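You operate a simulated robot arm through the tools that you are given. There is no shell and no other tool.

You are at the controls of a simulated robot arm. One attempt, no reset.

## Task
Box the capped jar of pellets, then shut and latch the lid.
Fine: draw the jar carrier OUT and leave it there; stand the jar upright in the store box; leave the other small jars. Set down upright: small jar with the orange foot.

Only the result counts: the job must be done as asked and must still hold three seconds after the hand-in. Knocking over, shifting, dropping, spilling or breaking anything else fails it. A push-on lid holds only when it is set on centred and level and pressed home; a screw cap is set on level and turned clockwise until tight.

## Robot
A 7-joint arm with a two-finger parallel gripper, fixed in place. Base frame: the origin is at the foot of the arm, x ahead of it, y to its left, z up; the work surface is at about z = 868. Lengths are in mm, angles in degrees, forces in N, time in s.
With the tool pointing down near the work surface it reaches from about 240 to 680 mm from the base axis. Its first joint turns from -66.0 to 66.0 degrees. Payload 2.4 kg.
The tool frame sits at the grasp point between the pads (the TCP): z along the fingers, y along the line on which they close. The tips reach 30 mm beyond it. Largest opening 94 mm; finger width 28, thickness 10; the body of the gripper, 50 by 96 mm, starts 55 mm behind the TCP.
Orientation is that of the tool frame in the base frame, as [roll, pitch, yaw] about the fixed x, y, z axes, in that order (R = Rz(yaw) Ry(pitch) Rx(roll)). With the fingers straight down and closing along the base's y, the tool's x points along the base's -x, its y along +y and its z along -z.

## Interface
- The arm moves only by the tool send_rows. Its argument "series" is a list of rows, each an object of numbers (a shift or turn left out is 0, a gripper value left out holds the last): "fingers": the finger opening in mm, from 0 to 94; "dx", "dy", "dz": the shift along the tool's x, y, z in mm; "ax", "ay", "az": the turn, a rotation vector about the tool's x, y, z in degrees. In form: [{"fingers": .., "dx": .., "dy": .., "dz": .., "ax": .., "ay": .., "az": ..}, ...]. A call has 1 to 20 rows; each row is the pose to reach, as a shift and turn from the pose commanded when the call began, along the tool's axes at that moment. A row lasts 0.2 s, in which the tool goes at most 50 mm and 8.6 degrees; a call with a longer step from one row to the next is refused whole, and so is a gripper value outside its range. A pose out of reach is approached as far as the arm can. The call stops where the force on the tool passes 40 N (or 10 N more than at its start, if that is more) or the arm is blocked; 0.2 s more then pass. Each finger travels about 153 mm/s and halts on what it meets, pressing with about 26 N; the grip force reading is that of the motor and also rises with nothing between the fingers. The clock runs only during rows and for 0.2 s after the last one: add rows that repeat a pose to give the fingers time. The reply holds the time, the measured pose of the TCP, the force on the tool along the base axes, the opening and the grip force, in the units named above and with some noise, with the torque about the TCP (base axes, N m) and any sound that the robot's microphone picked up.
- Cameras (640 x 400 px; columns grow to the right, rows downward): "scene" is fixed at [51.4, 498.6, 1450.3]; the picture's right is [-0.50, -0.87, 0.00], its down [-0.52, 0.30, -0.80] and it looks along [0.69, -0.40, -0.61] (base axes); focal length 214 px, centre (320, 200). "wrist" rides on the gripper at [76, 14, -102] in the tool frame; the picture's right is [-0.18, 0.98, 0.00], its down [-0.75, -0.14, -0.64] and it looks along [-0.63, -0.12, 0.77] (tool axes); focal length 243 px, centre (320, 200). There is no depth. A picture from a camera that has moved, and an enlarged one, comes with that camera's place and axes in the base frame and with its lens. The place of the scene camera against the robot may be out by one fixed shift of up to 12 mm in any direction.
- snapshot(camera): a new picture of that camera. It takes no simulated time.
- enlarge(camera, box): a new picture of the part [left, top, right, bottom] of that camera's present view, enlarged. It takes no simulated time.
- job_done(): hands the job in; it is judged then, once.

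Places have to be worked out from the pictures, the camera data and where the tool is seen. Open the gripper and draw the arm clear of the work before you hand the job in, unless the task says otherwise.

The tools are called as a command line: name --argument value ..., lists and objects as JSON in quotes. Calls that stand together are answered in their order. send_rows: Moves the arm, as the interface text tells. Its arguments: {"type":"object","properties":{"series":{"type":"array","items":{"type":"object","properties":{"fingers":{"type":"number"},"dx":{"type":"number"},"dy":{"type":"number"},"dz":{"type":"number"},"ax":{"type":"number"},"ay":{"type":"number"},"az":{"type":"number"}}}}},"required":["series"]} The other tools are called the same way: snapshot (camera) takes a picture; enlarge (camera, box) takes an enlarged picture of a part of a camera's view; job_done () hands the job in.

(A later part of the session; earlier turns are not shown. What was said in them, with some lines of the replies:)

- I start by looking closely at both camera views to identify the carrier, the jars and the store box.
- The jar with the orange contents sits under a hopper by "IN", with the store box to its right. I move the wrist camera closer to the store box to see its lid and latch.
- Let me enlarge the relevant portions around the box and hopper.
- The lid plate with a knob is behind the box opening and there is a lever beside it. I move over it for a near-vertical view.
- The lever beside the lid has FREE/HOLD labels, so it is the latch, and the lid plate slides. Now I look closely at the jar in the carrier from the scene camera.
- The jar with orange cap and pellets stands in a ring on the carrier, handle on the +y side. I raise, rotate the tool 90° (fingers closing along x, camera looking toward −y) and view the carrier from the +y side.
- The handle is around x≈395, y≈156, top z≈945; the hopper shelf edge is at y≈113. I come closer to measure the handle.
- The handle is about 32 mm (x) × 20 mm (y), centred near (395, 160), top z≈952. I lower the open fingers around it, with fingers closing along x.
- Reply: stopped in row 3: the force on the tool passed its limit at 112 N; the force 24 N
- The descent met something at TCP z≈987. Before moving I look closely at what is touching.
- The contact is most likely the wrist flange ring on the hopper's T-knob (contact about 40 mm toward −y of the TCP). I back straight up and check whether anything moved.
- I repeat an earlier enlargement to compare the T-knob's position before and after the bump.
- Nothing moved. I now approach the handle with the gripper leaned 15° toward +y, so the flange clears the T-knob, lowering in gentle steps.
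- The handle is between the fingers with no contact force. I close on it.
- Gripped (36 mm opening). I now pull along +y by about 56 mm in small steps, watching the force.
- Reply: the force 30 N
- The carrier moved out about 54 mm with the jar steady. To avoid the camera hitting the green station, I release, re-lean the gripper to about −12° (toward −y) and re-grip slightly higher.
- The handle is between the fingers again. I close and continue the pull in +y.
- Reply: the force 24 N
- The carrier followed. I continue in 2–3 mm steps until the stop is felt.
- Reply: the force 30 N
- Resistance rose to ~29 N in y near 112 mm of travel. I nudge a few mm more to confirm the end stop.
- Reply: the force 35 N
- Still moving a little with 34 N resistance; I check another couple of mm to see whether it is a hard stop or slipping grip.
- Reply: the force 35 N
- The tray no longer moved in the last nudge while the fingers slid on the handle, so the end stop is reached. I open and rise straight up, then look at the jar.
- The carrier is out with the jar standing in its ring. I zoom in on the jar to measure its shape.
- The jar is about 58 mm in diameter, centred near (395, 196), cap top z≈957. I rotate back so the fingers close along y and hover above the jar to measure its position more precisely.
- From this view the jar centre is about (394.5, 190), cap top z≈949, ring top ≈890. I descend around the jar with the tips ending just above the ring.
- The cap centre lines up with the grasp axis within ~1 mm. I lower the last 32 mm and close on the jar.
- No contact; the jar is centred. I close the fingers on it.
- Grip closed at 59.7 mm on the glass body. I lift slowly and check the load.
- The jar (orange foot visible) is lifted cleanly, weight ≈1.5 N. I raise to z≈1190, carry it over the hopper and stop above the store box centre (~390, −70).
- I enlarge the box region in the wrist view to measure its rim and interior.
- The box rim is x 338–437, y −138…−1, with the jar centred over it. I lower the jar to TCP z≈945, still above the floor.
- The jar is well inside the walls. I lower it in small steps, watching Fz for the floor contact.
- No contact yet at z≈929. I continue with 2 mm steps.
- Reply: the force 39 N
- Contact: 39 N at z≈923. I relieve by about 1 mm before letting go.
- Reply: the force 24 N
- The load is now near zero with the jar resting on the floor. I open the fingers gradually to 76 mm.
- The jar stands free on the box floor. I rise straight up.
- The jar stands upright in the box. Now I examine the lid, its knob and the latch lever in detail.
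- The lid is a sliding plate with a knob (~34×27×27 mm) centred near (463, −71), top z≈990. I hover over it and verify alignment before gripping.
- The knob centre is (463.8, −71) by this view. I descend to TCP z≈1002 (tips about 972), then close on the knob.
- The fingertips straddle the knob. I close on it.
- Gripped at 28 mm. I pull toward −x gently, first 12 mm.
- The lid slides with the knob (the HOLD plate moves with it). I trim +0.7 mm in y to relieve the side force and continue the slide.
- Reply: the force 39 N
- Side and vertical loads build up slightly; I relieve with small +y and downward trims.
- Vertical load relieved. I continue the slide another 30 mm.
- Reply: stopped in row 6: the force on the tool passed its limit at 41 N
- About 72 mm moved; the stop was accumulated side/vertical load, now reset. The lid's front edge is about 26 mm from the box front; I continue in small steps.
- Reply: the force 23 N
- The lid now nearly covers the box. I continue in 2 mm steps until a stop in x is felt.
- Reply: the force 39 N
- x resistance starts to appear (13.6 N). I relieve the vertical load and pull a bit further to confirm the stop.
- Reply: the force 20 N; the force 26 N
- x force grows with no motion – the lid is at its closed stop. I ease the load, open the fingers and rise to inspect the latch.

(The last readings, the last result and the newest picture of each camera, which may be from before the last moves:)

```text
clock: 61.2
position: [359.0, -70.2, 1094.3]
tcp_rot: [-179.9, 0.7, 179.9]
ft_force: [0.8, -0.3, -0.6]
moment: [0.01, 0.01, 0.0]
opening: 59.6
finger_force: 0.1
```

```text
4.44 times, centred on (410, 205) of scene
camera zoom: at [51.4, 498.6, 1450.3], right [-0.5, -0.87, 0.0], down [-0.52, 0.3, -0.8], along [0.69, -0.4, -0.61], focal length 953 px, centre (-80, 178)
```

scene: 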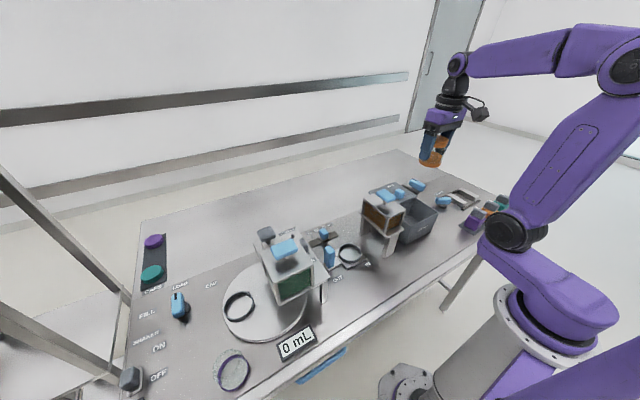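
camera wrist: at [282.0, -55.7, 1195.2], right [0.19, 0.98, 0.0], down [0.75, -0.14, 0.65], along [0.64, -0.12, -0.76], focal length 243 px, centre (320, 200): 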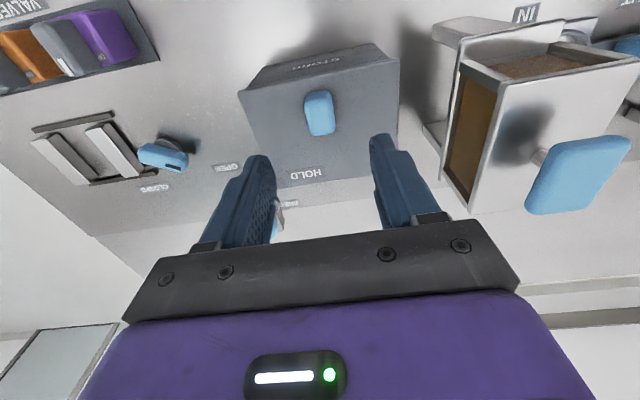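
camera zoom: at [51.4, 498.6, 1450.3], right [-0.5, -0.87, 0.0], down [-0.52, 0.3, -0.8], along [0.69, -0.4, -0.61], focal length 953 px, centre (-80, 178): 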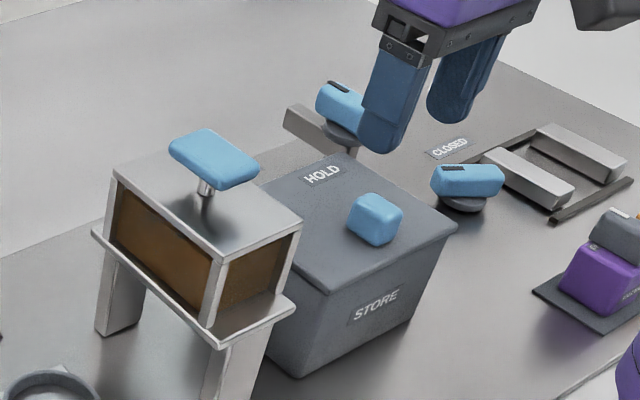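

The lid is fully shut. I move the camera over the latch lever to study it, also levelling the tool.

send_rows --series '[{"fingers": 60, "dx": -35, "dy": -16, "dz": -36, "ay": 0.7}, {"dx": -70, "dy": -32, "dz": -36, "ay": 0.7}, {"dx": -105, "dy": -48, "dz": -36, "ay": 0.7}, {"dx": -141, "dy": -65, "dz": -36, "ay": 0.7}, {"dx": -141, "dy": -65, "dz": -36, "ay": 0.7}]'

snapshot --camera "wrist"

enlarge --camera "wrist" --box '[180, 0, 380, 150]'

enlarge --camera "scene" --box '[390, 165, 440, 205]'

```text
refused: row 1 steps farther than a row can; nothing moved
```

```text
taken
camera wrist: at [282.0, -55.7, 1195.2], right [0.19, 0.98, 0.0], down [0.75, -0.14, 0.65], along [0.64, -0.12, -0.76], focal length 243 px, centre (320, 200)
```

wrist: 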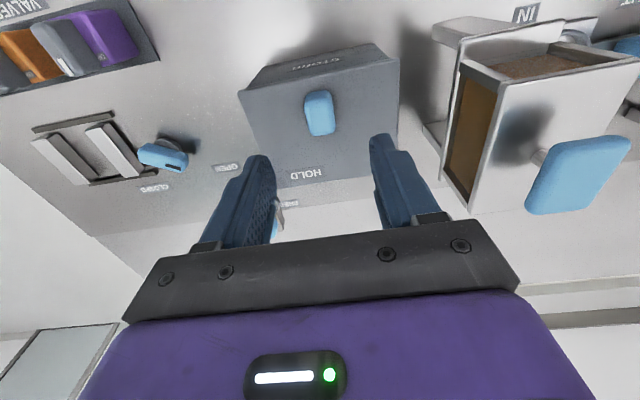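

```text
2.67 times, centred on (280, 75) of wrist
camera zoom: at [282.0, -55.7, 1195.2], right [0.19, 0.98, 0.0], down [0.75, -0.14, 0.65], along [0.64, -0.12, -0.76], focal length 647 px, centre (427, 533)
```

zoom: 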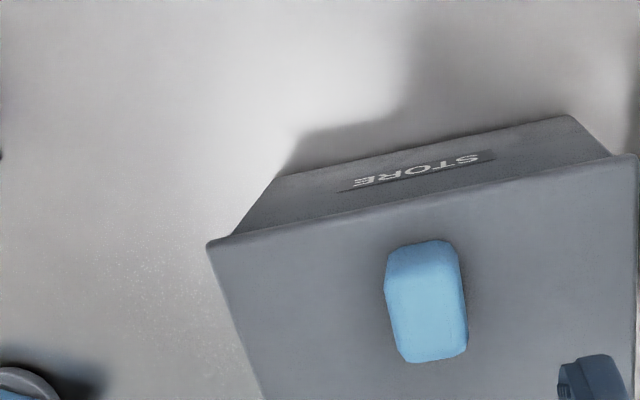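

```text
10.00 times, centred on (415, 185) of scene
camera zoom: at [51.4, 498.6, 1450.3], right [-0.5, -0.87, 0.0], down [-0.52, 0.3, -0.8], along [0.69, -0.4, -0.61], focal length 2145 px, centre (-630, 350)
```

zoom: 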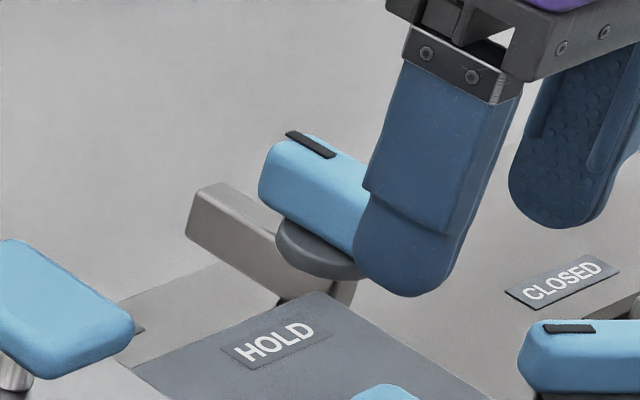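

The first row was slightly too long; I resend with a gentler start.

send_rows --series '[{"fingers": 60, "dx": -30, "dy": -14, "dz": -15, "ay": 0.7}, {"dx": -60, "dy": -28, "dz": -36, "ay": 0.7}, {"dx": -100, "dy": -46, "dz": -36, "ay": 0.7}, {"dx": -141, "dy": -65, "dz": -36, "ay": 0.7}, {"dx": -141, "dy": -65, "dz": -36, "ay": 0.7}]'

snapshot --camera "wrist"

enlarge --camera "wrist" --box '[180, 0, 380, 150]'

enlarge --camera "scene" --box '[390, 165, 440, 205]'

```text
clock: 62.4
position: [500.7, -134.3, 1129.2]
tcp_rot: [-179.9, 0.0, 179.9]
ft_force: [-0.3, 0.2, 0.7]
moment: [0.02, -0.04, 0.0]
opening: 60.2
finger_force: 0.0
```

```text
taken
camera wrist: at [426.1, -121.8, 1232.1], right [0.19, 0.98, 0.0], down [0.75, -0.14, 0.64], along [0.63, -0.12, -0.77], focal length 243 px, centre (320, 200)
```

wrist: 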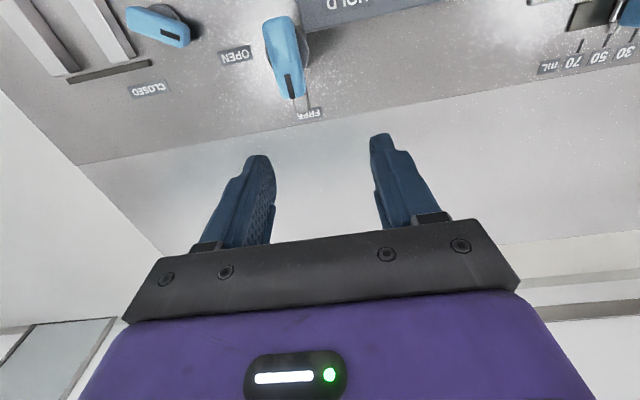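

```text
2.67 times, centred on (280, 75) of wrist
camera zoom: at [426.1, -121.8, 1232.1], right [0.19, 0.98, 0.0], down [0.75, -0.14, 0.64], along [0.63, -0.12, -0.77], focal length 647 px, centre (427, 533)
```

zoom: 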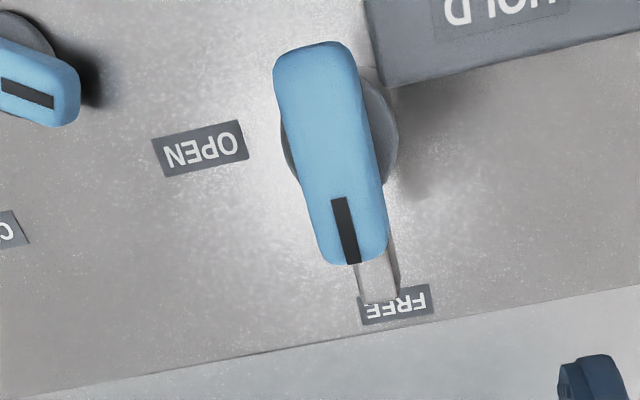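

```text
10.00 times, centred on (415, 185) of scene
camera zoom: at [51.4, 498.6, 1450.3], right [-0.5, -0.87, 0.0], down [-0.52, 0.3, -0.8], along [0.69, -0.4, -0.61], focal length 2145 px, centre (-630, 350)
```

zoom: 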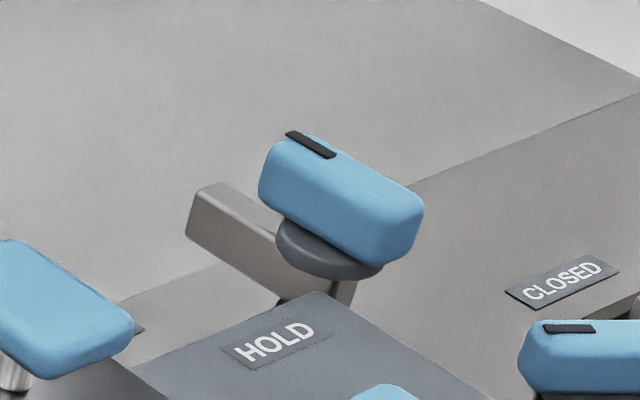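

The latch: a blue lever on a disc with a tongue pointing +x (FREE); it must swing toward the lid (counter-clockwise from above). I move over its pivot (~461, −158.5) and test at height that the wrist can turn −105° there.

send_rows --series '[{"fingers": 60, "dx": 20, "dy": -12, "dz": 15}, {"dx": 39.7, "dy": -24.2, "dz": 30}, {"dx": 39.7, "dy": -24.2, "dz": 30, "az": -8.5}, {"dx": 39.7, "dy": -24.2, "dz": 30, "az": -17}, {"dx": 39.7, "dy": -24.2, "dz": 30, "az": -25.5}, {"dx": 39.7, "dy": -24.2, "dz": 30, "az": -34}, {"dx": 39.7, "dy": -24.2, "dz": 30, "az": -42.5}, {"dx": 39.7, "dy": -24.2, "dz": 30, "az": -51}, {"dx": 39.7, "dy": -24.2, "dz": 30, "az": -59.5}, {"dx": 39.7, "dy": -24.2, "dz": 30, "az": -68}, {"dx": 39.7, "dy": -24.2, "dz": 30, "az": -76.5}, {"dx": 39.7, "dy": -24.2, "dz": 30, "az": -85}, {"dx": 39.7, "dy": -24.2, "dz": 30, "az": -93.5}, {"dx": 39.7, "dy": -24.2, "dz": 30, "az": -102}, {"dx": 39.7, "dy": -24.2, "dz": 30, "az": -110}, {"dx": 39.7, "dy": -24.2, "dz": 30, "az": -110}]'

snapshot --camera "wrist"

snapshot --camera "scene"

```text
clock: 65.8
position: [460.3, -159.1, 1099.1]
tcp_rot: [179.9, -0.1, -70.1]
ft_force: [0.6, 0.7, 0.6]
moment: [-0.01, -0.01, 0.0]
opening: 59.9
finger_force: 0.0
```

```text
taken
camera wrist: at [474.1, -235.8, 1201.6], right [-0.99, -0.16, 0.0], down [-0.12, 0.76, 0.64], along [-0.11, 0.63, -0.77], focal length 243 px, centre (320, 200)
```

wrist: 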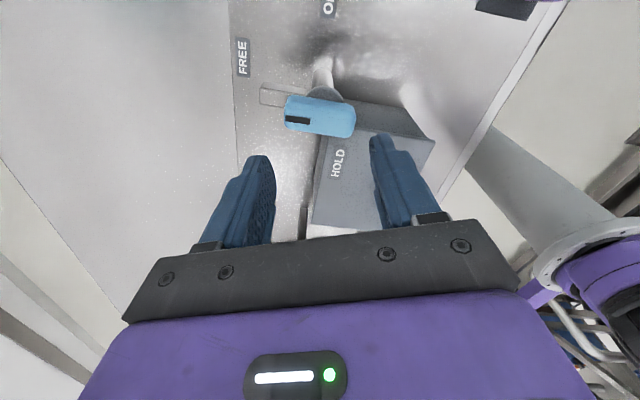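

```text
taken
```

scene: 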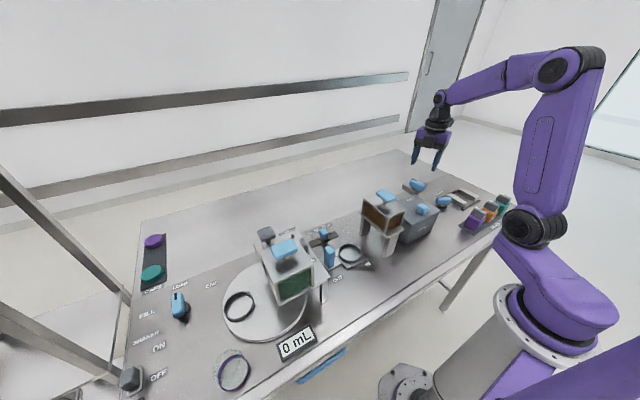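

The wrist reaches −110° easily, and this viewpoint shows the latch from the −y side. I enlarge it.

enlarge --camera "wrist" --box '[220, 20, 440, 220]'

enlarge --camera "scene" --box '[390, 165, 440, 205]'

```text
2.00 times, centred on (330, 120) of wrist
camera zoom: at [474.1, -235.8, 1201.6], right [-0.99, -0.16, 0.0], down [-0.12, 0.76, 0.64], along [-0.11, 0.63, -0.77], focal length 485 px, centre (300, 360)
```

zoom: 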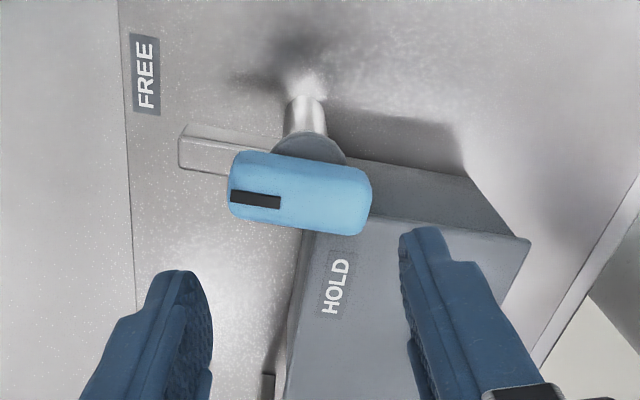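

```text
10.00 times, centred on (415, 185) of scene
camera zoom: at [51.4, 498.6, 1450.3], right [-0.5, -0.87, 0.0], down [-0.52, 0.3, -0.8], along [0.69, -0.4, -0.61], focal length 2145 px, centre (-630, 350)
```

zoom: 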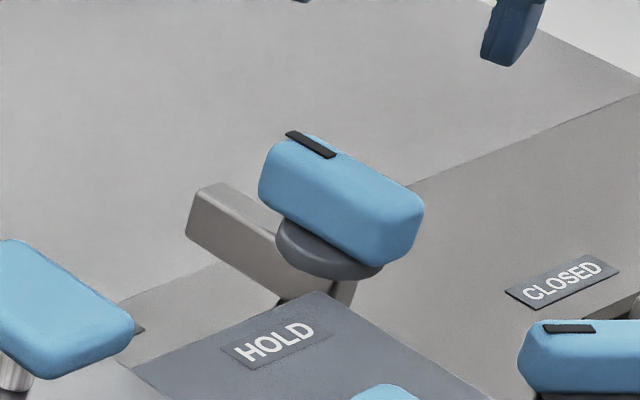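

Two opposing views put the lever top at z≈1009, y≈−159, spanning x 432–491, pivot ≈(460, −160). I turn back to the starting yaw and lower to just above the lever.

send_rows --series '[{"az": 8.5}, {"az": 17}, {"az": 25.5}, {"az": 34}, {"az": 42.5}, {"az": 51}, {"az": 59.5}, {"az": 68}, {"az": 76.5}, {"az": 85}, {"az": 93.5}, {"az": 102, "dz": 15}, {"az": 110, "dz": 35}, {"az": 110, "dz": 35}]'

snapshot --camera "wrist"

enlarge --camera "wrist" --box '[220, 60, 420, 220]'

enlarge --camera "scene" --box '[380, 145, 450, 215]'

```text
clock: 68.8
position: [459.0, -158.2, 1065.0]
tcp_rot: [-180.0, -0.1, 179.8]
ft_force: [-0.3, 0.2, 0.0]
moment: [0.02, -0.03, -0.03]
opening: 60.0
finger_force: 0.1
```

```text
taken
camera wrist: at [384.1, -144.2, 1167.9], right [0.19, 0.98, 0.0], down [0.75, -0.14, 0.64], along [0.63, -0.12, -0.77], focal length 243 px, centre (320, 200)
```

wrist: 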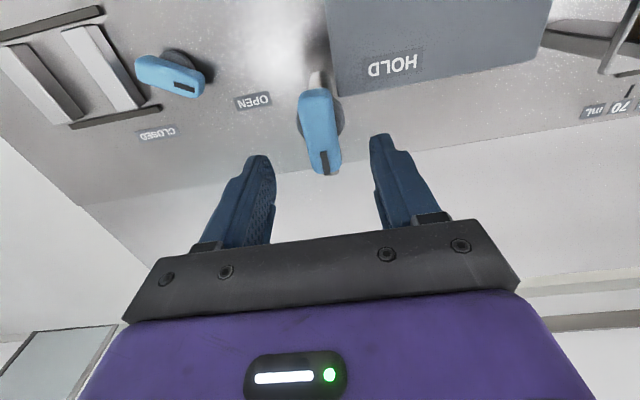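

```text
2.50 times, centred on (320, 140) of wrist
camera zoom: at [384.1, -144.2, 1167.9], right [0.19, 0.98, 0.0], down [0.75, -0.14, 0.64], along [0.63, -0.12, -0.77], focal length 606 px, centre (320, 350)
```

zoom: 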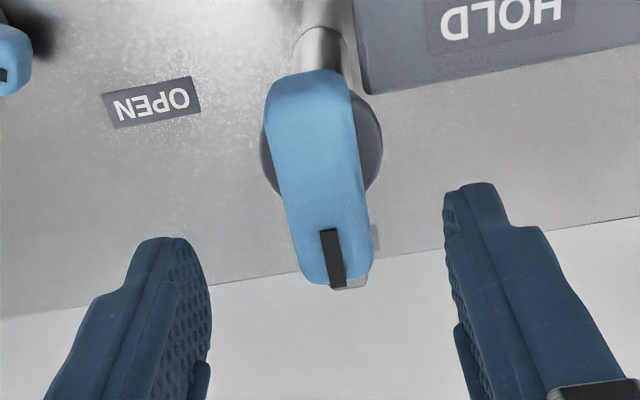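

```text
5.71 times, centred on (415, 180) of scene
camera zoom: at [51.4, 498.6, 1450.3], right [-0.5, -0.87, 0.0], down [-0.52, 0.3, -0.8], along [0.69, -0.4, -0.61], focal length 1226 px, centre (-223, 314)
```

zoom: 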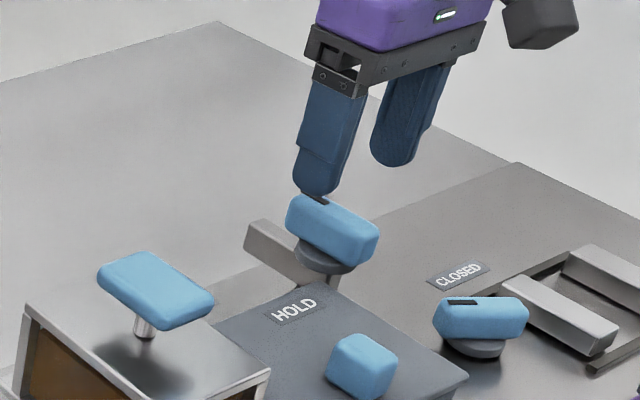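

The lever is centred between the fingers. I descend to TCP z≈1017 (tips ≈987) around the lever.

send_rows --series '[{"dz": 15}, {"dz": 30}, {"dz": 40}, {"dz": 48}, {"dz": 48}]'

enlarge --camera "wrist" --box '[220, 60, 420, 220]'

enlarge --camera "scene" --box '[380, 145, 450, 215]'

```text
clock: 70.0
position: [460.1, -160.7, 1015.1]
tcp_rot: [-179.9, -0.1, 179.9]
ft_force: [1.1, 0.2, 0.4]
moment: [0.0, 0.01, -0.05]
opening: 60.1
finger_force: 0.1
```

```text
2.50 times, centred on (320, 140) of wrist
camera zoom: at [385.3, -146.0, 1118.1], right [0.19, 0.98, 0.0], down [0.75, -0.14, 0.64], along [0.63, -0.12, -0.77], focal length 606 px, centre (320, 350)
```

zoom: 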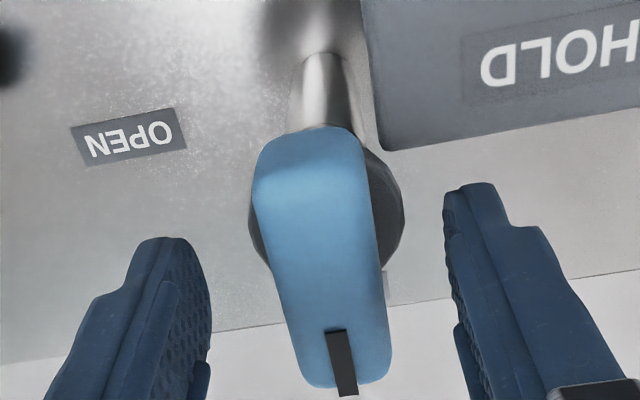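

```text
5.71 times, centred on (415, 180) of scene
camera zoom: at [51.4, 498.6, 1450.3], right [-0.5, -0.87, 0.0], down [-0.52, 0.3, -0.8], along [0.69, -0.4, -0.61], focal length 1226 px, centre (-223, 314)
```

zoom: 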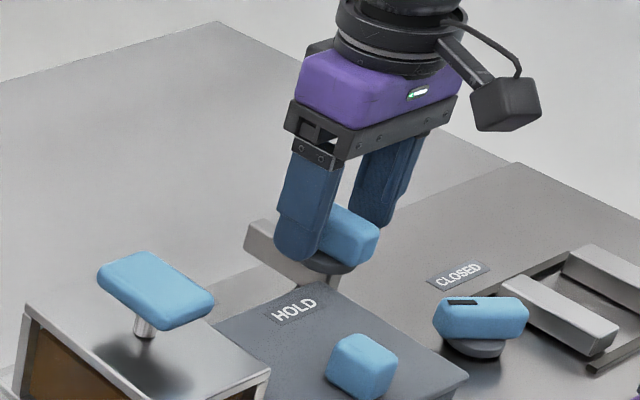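

The lever sits between the fingertips. I close on it.

send_rows --series '[{"fingers": 40}, {"fingers": 20}, {"fingers": 15}, {"fingers": 15}, {"fingers": 15}]'

enlarge --camera "wrist" --box '[220, 60, 420, 220]'

```text
clock: 71.2
position: [459.5, -157.4, 1015.2]
tcp_rot: [-179.9, -0.1, -180.0]
ft_force: [-0.2, 17.8, 1.1]
moment: [0.59, 0.34, -0.06]
opening: 23.6
finger_force: 45.4
```

```text
2.50 times, centred on (320, 140) of wrist
camera zoom: at [385.5, -144.2, 1118.3], right [0.18, 0.98, 0.0], down [0.76, -0.14, 0.64], along [0.63, -0.12, -0.77], focal length 606 px, centre (320, 350)
```

zoom: 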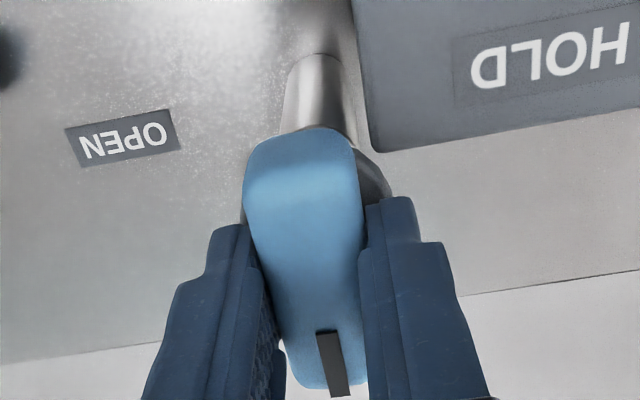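

Gripped at 23.6 mm. I relieve the 18 N side load by +0.8 mm in y and start turning counter-clockwise (az negative) by 12° to test.

send_rows --series '[{"dy": 0.8}, {"dy": 0.8, "az": -4}, {"dy": 0.8, "az": -8}, {"dy": 0.8, "az": -12}, {"dy": 0.8, "az": -12}]'

enlarge --camera "wrist" --box '[220, 60, 420, 220]'

enlarge --camera "scene" --box '[380, 145, 450, 215]'

```text
clock: 72.4
position: [460.2, -157.1, 1016.6]
tcp_rot: [-180.0, -0.1, -168.0]
ft_force: [-2.3, 21.8, -1.8]
moment: [0.39, -0.17, -0.08]
opening: 23.8
finger_force: 45.0
```

```text
2.50 times, centred on (320, 140) of wrist
camera zoom: at [384.0, -159.6, 1118.3], right [-0.02, 1.0, 0.0], down [0.77, 0.02, 0.64], along [0.64, 0.01, -0.77], focal length 606 px, centre (320, 350)
```

zoom: 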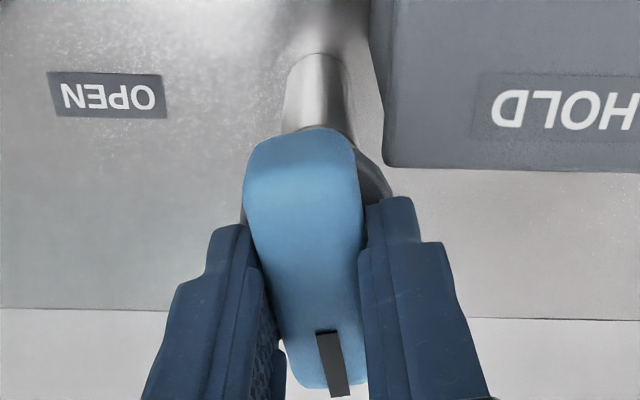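

```text
5.71 times, centred on (415, 180) of scene
camera zoom: at [51.3, 499.2, 1450.1], right [-0.5, -0.87, 0.0], down [-0.52, 0.3, -0.8], along [0.69, -0.4, -0.61], focal length 1226 px, centre (-223, 314)
```

zoom: 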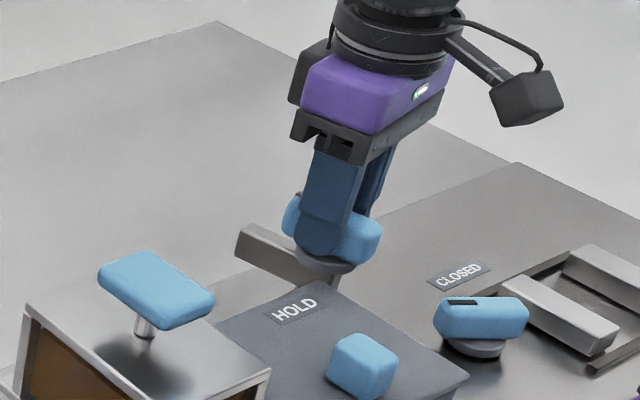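

The lever and tongue turn freely with the tool. I trim +1 mm in y and continue another 36°.

send_rows --series '[{"dx": -0.2, "dy": 1.0}, {"dx": -0.2, "dy": 1.0, "az": -6}, {"dx": -0.2, "dy": 1.0, "az": -12}, {"dx": -0.2, "dy": 1.0, "az": -18}, {"dx": -0.2, "dy": 1.0, "az": -24}, {"dx": -0.2, "dy": 1.0, "az": -30}, {"dx": -0.2, "dy": 1.0, "az": -36}, {"dx": -0.2, "dy": 1.0, "az": -36}]'

enlarge --camera "scene" --box '[380, 145, 450, 215]'

snapshot --camera "wrist"

```text
clock: 74.2
position: [457.9, -155.5, 1015.5]
tcp_rot: [180.0, -0.2, -132.0]
ft_force: [-9.3, 24.4, 1.2]
moment: [0.6, -0.25, -0.02]
opening: 23.7
finger_force: 44.6
```

```text
5.71 times, centred on (415, 180) of scene
camera zoom: at [51.1, 499.3, 1450.0], right [-0.5, -0.87, 0.0], down [-0.52, 0.3, -0.8], along [0.69, -0.4, -0.61], focal length 1226 px, centre (-223, 314)
```

zoom: 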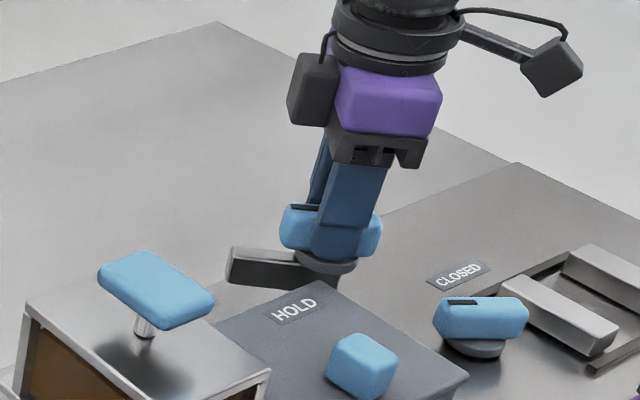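

```text
taken
camera wrist: at [399.2, -203.3, 1118.4], right [-0.61, 0.79, 0.0], down [0.61, 0.47, 0.64], along [0.51, 0.39, -0.77], focal length 243 px, centre (320, 200)
```

wrist: 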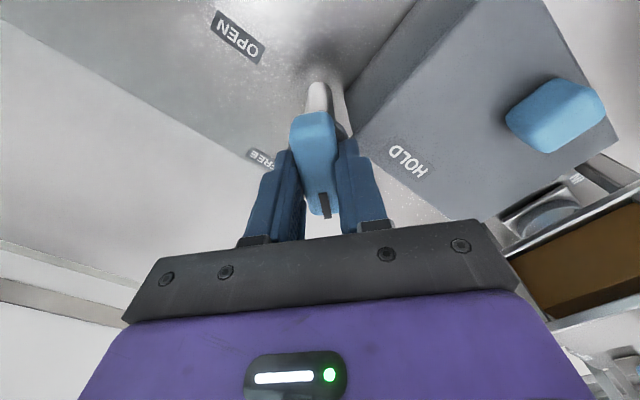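

48° turned so far with little torque. The residual force suggests the pivot is ~3 mm toward −x of my TCP, so I trim that way and continue 36° more.

send_rows --series '[{"dx": 1.0, "dy": 0.8}, {"dx": 2.0, "dy": 1.5}, {"dx": 2.0, "dy": 1.5, "az": -6}, {"dx": 2.0, "dy": 1.5, "az": -12}, {"dx": 2.0, "dy": 1.5, "az": -18}, {"dx": 2.0, "dy": 1.5, "az": -24}, {"dx": 2.0, "dy": 1.5, "az": -30}, {"dx": 2.0, "dy": 1.5, "az": -36}, {"dx": 2.0, "dy": 1.5, "az": -36}]'

enlarge --camera "scene" --box '[380, 145, 450, 215]'

snapshot --camera "wrist"

```text
clock: 76.2
position: [457.6, -155.1, 1016.4]
tcp_rot: [179.9, 0.0, -95.9]
ft_force: [2.3, 27.0, -12.1]
moment: [0.27, -0.35, 0.02]
opening: 23.8
finger_force: 44.9
```

```text
5.71 times, centred on (415, 180) of scene
camera zoom: at [51.6, 499.3, 1450.0], right [-0.5, -0.87, 0.0], down [-0.52, 0.3, -0.8], along [0.69, -0.4, -0.61], focal length 1226 px, centre (-223, 314)
```

zoom: 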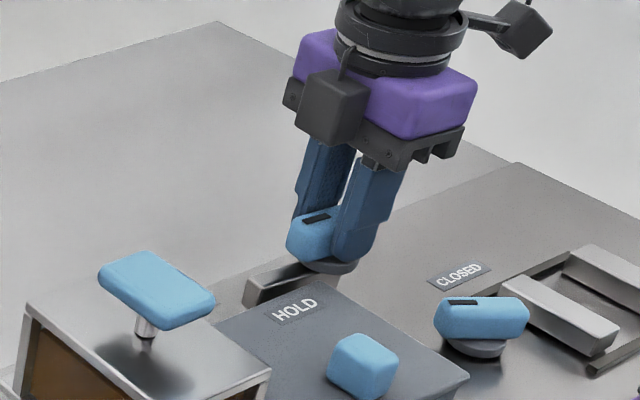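

```text
taken
camera wrist: at [436.8, -230.0, 1118.3], right [-0.96, 0.28, 0.0], down [0.22, 0.73, 0.64], along [0.18, 0.62, -0.77], focal length 243 px, centre (320, 200)
```

wrist: 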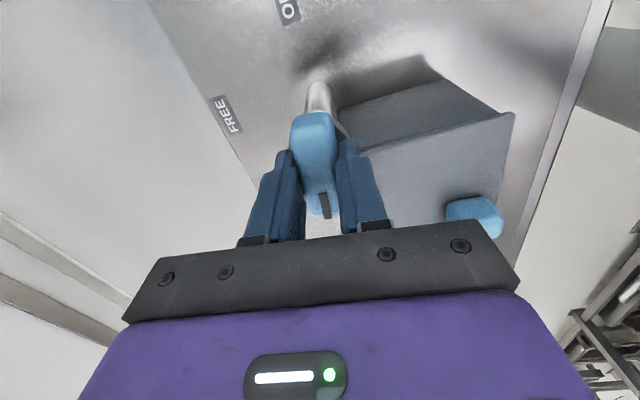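

84° turned; the tongue now lies behind the lid edge. I relieve the +y force and continue in small angle steps to find the end stop.

send_rows --series '[{"dx": -1.3}, {"dx": -1.3, "az": -2}, {"dx": -1.3, "az": -4}, {"dx": -1.3, "az": -6}, {"dx": -1.3, "az": -6}]'

enlarge --camera "scene" --box '[390, 165, 440, 215]'

```text
clock: 77.4
position: [456.8, -155.8, 1016.3]
tcp_rot: [179.9, 0.1, -90.2]
ft_force: [1.4, 18.4, -25.7]
moment: [1.06, -0.36, 0.01]
opening: 23.9
finger_force: 45.3
```

```text
8.00 times, centred on (415, 190) of scene
camera zoom: at [51.8, 499.0, 1450.1], right [-0.5, -0.87, 0.0], down [-0.53, 0.3, -0.8], along [0.69, -0.4, -0.61], focal length 1716 px, centre (-440, 280)
```

zoom: 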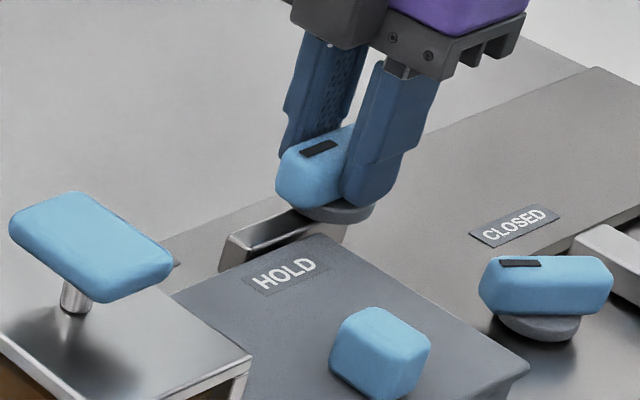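

At 90° now with still no turning resistance. I go on in 2° steps to see whether there is a stop.

send_rows --series '[{"dx": -0.6, "dz": 0.6}, {"dx": -0.6, "dz": 0.6, "az": -2}, {"dx": -0.6, "dz": 0.6, "az": -4}, {"dx": -0.6, "dz": 0.6, "az": -5}, {"dx": -0.6, "dz": 0.6, "az": -5}]'

enlarge --camera "scene" --box '[390, 165, 440, 215]'

snapshot --camera "wrist"

```text
clock: 78.6
position: [456.4, -156.2, 1015.1]
tcp_rot: [180.0, -0.1, -85.2]
ft_force: [-10.3, 14.5, 6.7]
moment: [0.93, 0.11, -1.66]
opening: 25.3
finger_force: 45.2
```

```text
8.00 times, centred on (415, 190) of scene
camera zoom: at [50.9, 499.0, 1450.1], right [-0.5, -0.87, 0.0], down [-0.52, 0.3, -0.8], along [0.69, -0.4, -0.61], focal length 1716 px, centre (-440, 280)
```

zoom: 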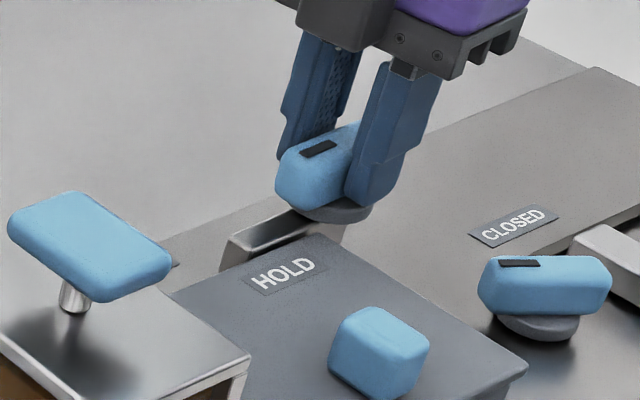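

```text
taken
camera wrist: at [450.4, -233.4, 1118.4], right [-0.99, 0.1, 0.0], down [0.08, 0.76, 0.64], along [0.07, 0.64, -0.77], focal length 243 px, centre (320, 200)
```

wrist: 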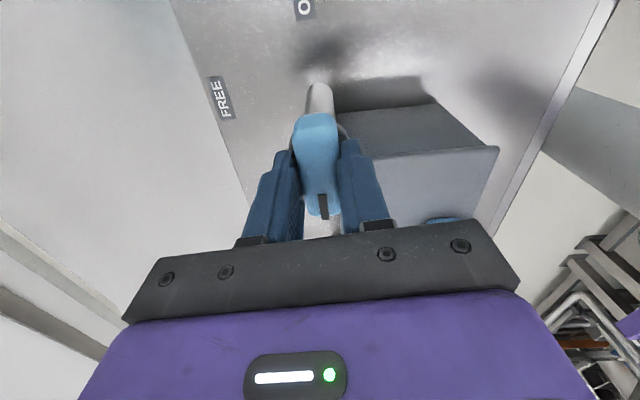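

The torque rose to −1.7 N·m and the tongue no longer moves: the HOLD stop is reached. I ease back 4° so as not to drag the lever, open, and rise.

send_rows --series '[{"az": 2}, {"az": 4}, {"az": 4, "fingers": 30}, {"az": 4, "fingers": 45}, {"az": 4, "fingers": 60}, {"az": 4, "fingers": 60}, {"az": 4, "dz": -10}, {"az": 4, "dz": -40}, {"az": 4, "dz": -85}, {"az": 4, "dz": -85}]'

snapshot --camera "wrist"

enlarge --camera "wrist" --box '[220, 40, 420, 220]'

enlarge --camera "scene" --box '[390, 165, 440, 215]'

```text
clock: 80.8
position: [458.1, -155.5, 1102.1]
tcp_rot: [179.9, 0.0, -89.1]
ft_force: [0.3, 0.3, -0.6]
moment: [0.0, 0.0, 0.01]
opening: 60.0
finger_force: 0.0
```

```text
taken
camera wrist: at [445.9, -232.7, 1204.4], right [-0.99, 0.17, 0.0], down [0.13, 0.76, 0.64], along [0.11, 0.63, -0.77], focal length 243 px, centre (320, 200)
```

wrist: 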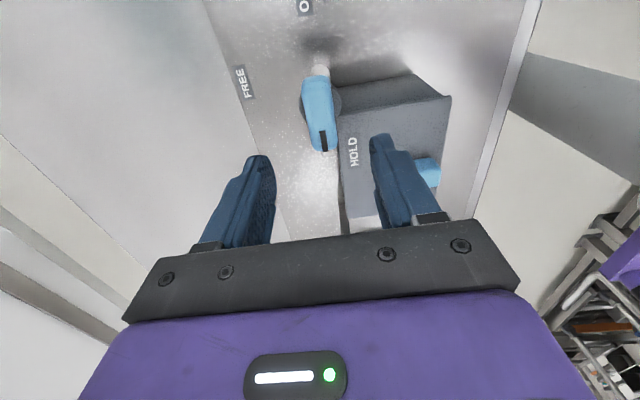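

```text
2.22 times, centred on (320, 130) of wrist
camera zoom: at [445.9, -232.7, 1204.4], right [-0.99, 0.17, 0.0], down [0.13, 0.76, 0.64], along [0.11, 0.63, -0.77], focal length 539 px, centre (320, 356)
```

zoom: 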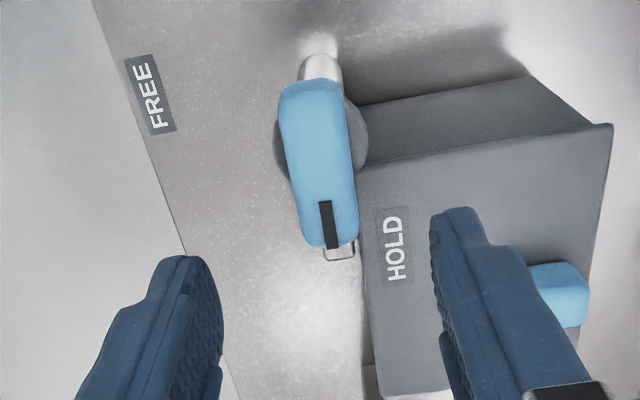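

```text
8.00 times, centred on (415, 190) of scene
camera zoom: at [51.4, 498.6, 1450.3], right [-0.5, -0.87, 0.0], down [-0.52, 0.3, -0.8], along [0.69, -0.4, -0.61], focal length 1716 px, centre (-440, 280)
```

zoom: 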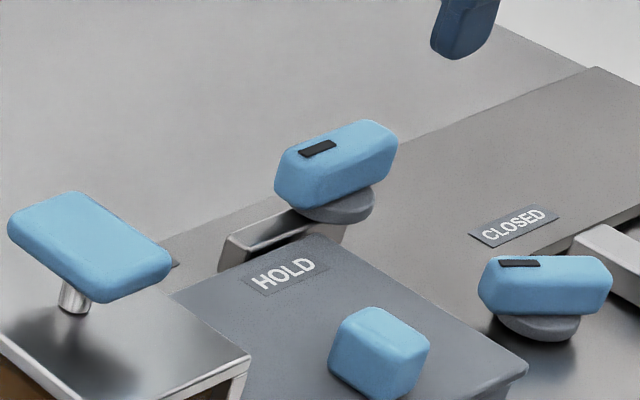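

The lever's mark now points to the HOLD side, tongue parallel behind the lid's rear edge. I open fully, raise and retract the arm, then inspect everything.

send_rows --series '[{"fingers": 94, "dz": -40}, {"fingers": 94, "dz": -85}, {"dz": -130}, {"dy": 30, "dz": -160}, {"dy": 65, "dx": -20, "dz": -180}, {"dy": 100, "dx": -50, "dz": -190}, {"dy": 120, "dx": -80, "dz": -190}, {"dy": 120, "dx": -80, "dz": -190}]'

snapshot --camera "scene"

enlarge --camera "scene" --box '[300, 160, 450, 280]'

snapshot --camera "wrist"

```text
clock: 82.6
position: [335.9, -76.5, 1292.2]
tcp_rot: [179.9, -0.1, -89.1]
ft_force: [1.1, 1.3, 0.4]
moment: [0.0, -0.02, -0.04]
opening: 94.0
finger_force: 0.0
```

```text
taken
```

scene: 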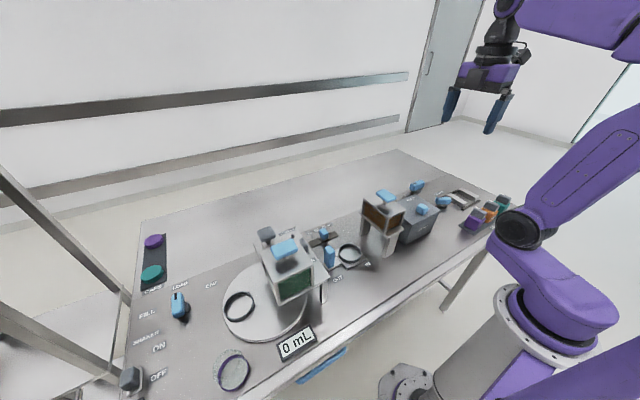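

```text
3.33 times, centred on (375, 220) of scene
camera zoom: at [51.4, 498.6, 1450.3], right [-0.5, -0.87, 0.0], down [-0.52, 0.3, -0.8], along [0.69, -0.4, -0.61], focal length 715 px, centre (137, 133)
```

zoom: 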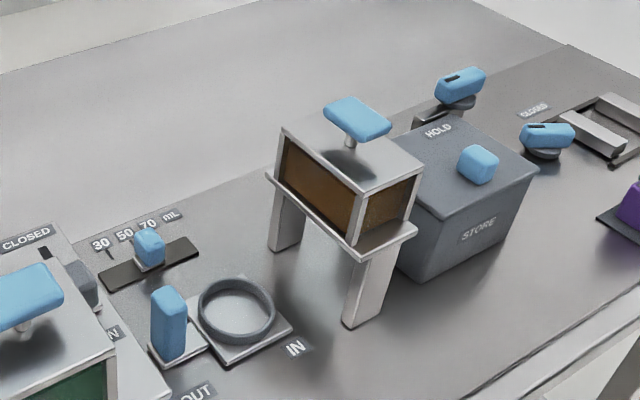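

```text
taken
camera wrist: at [324.3, -152.8, 1394.6], right [-0.99, 0.17, 0.0], down [0.13, 0.76, 0.64], along [0.11, 0.63, -0.77], focal length 243 px, centre (320, 200)
```

wrist: 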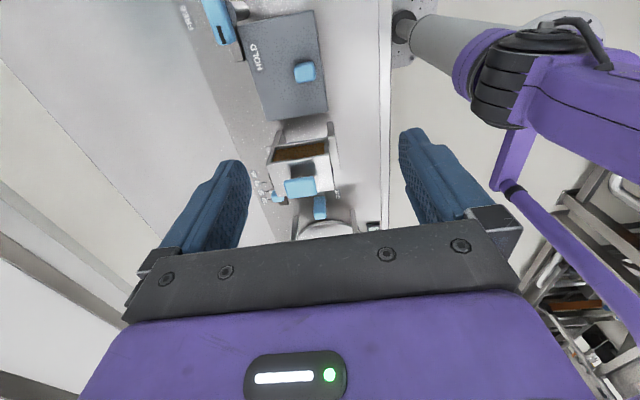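

The carrier stands at OUT and empty, the jar is in the store box under the shut lid, and the latch is at HOLD. The other jars and controls look unchanged, and the gripper is open and clear. I hand the job in.

job_done

```text
The job is handed in.
```

I've handed the job in. I don't have the judge's result yet, but everything looked right in the last pictures.

- **Carrier:** I drew it OUT until it stopped, with the handle level with the OUT label, and left it there.
- **Jar:** The capped jar with the orange foot stands upright near the middle of the store box. I lowered it until it touched the floor, then let go.
- **Lid:** I slid it shut until it met its stop. It covers the whole box.
- **Latch:** I turned the lever about 90° from FREE until it met a stop on the HOLD side. Its tongue now sits just behind the lid's rear edge.
- **Other items:** The other small jars, the slider, the valves and the vise knob look the same as at the start.

**One bump:** On my first approach to the carrier handle, the arm hit something, most likely the T-knob on the orange hopper. The force peaked at 112 N. The pictures before and after show no change in the knob or hopper.

The gripper is open and the arm is clear of the work.
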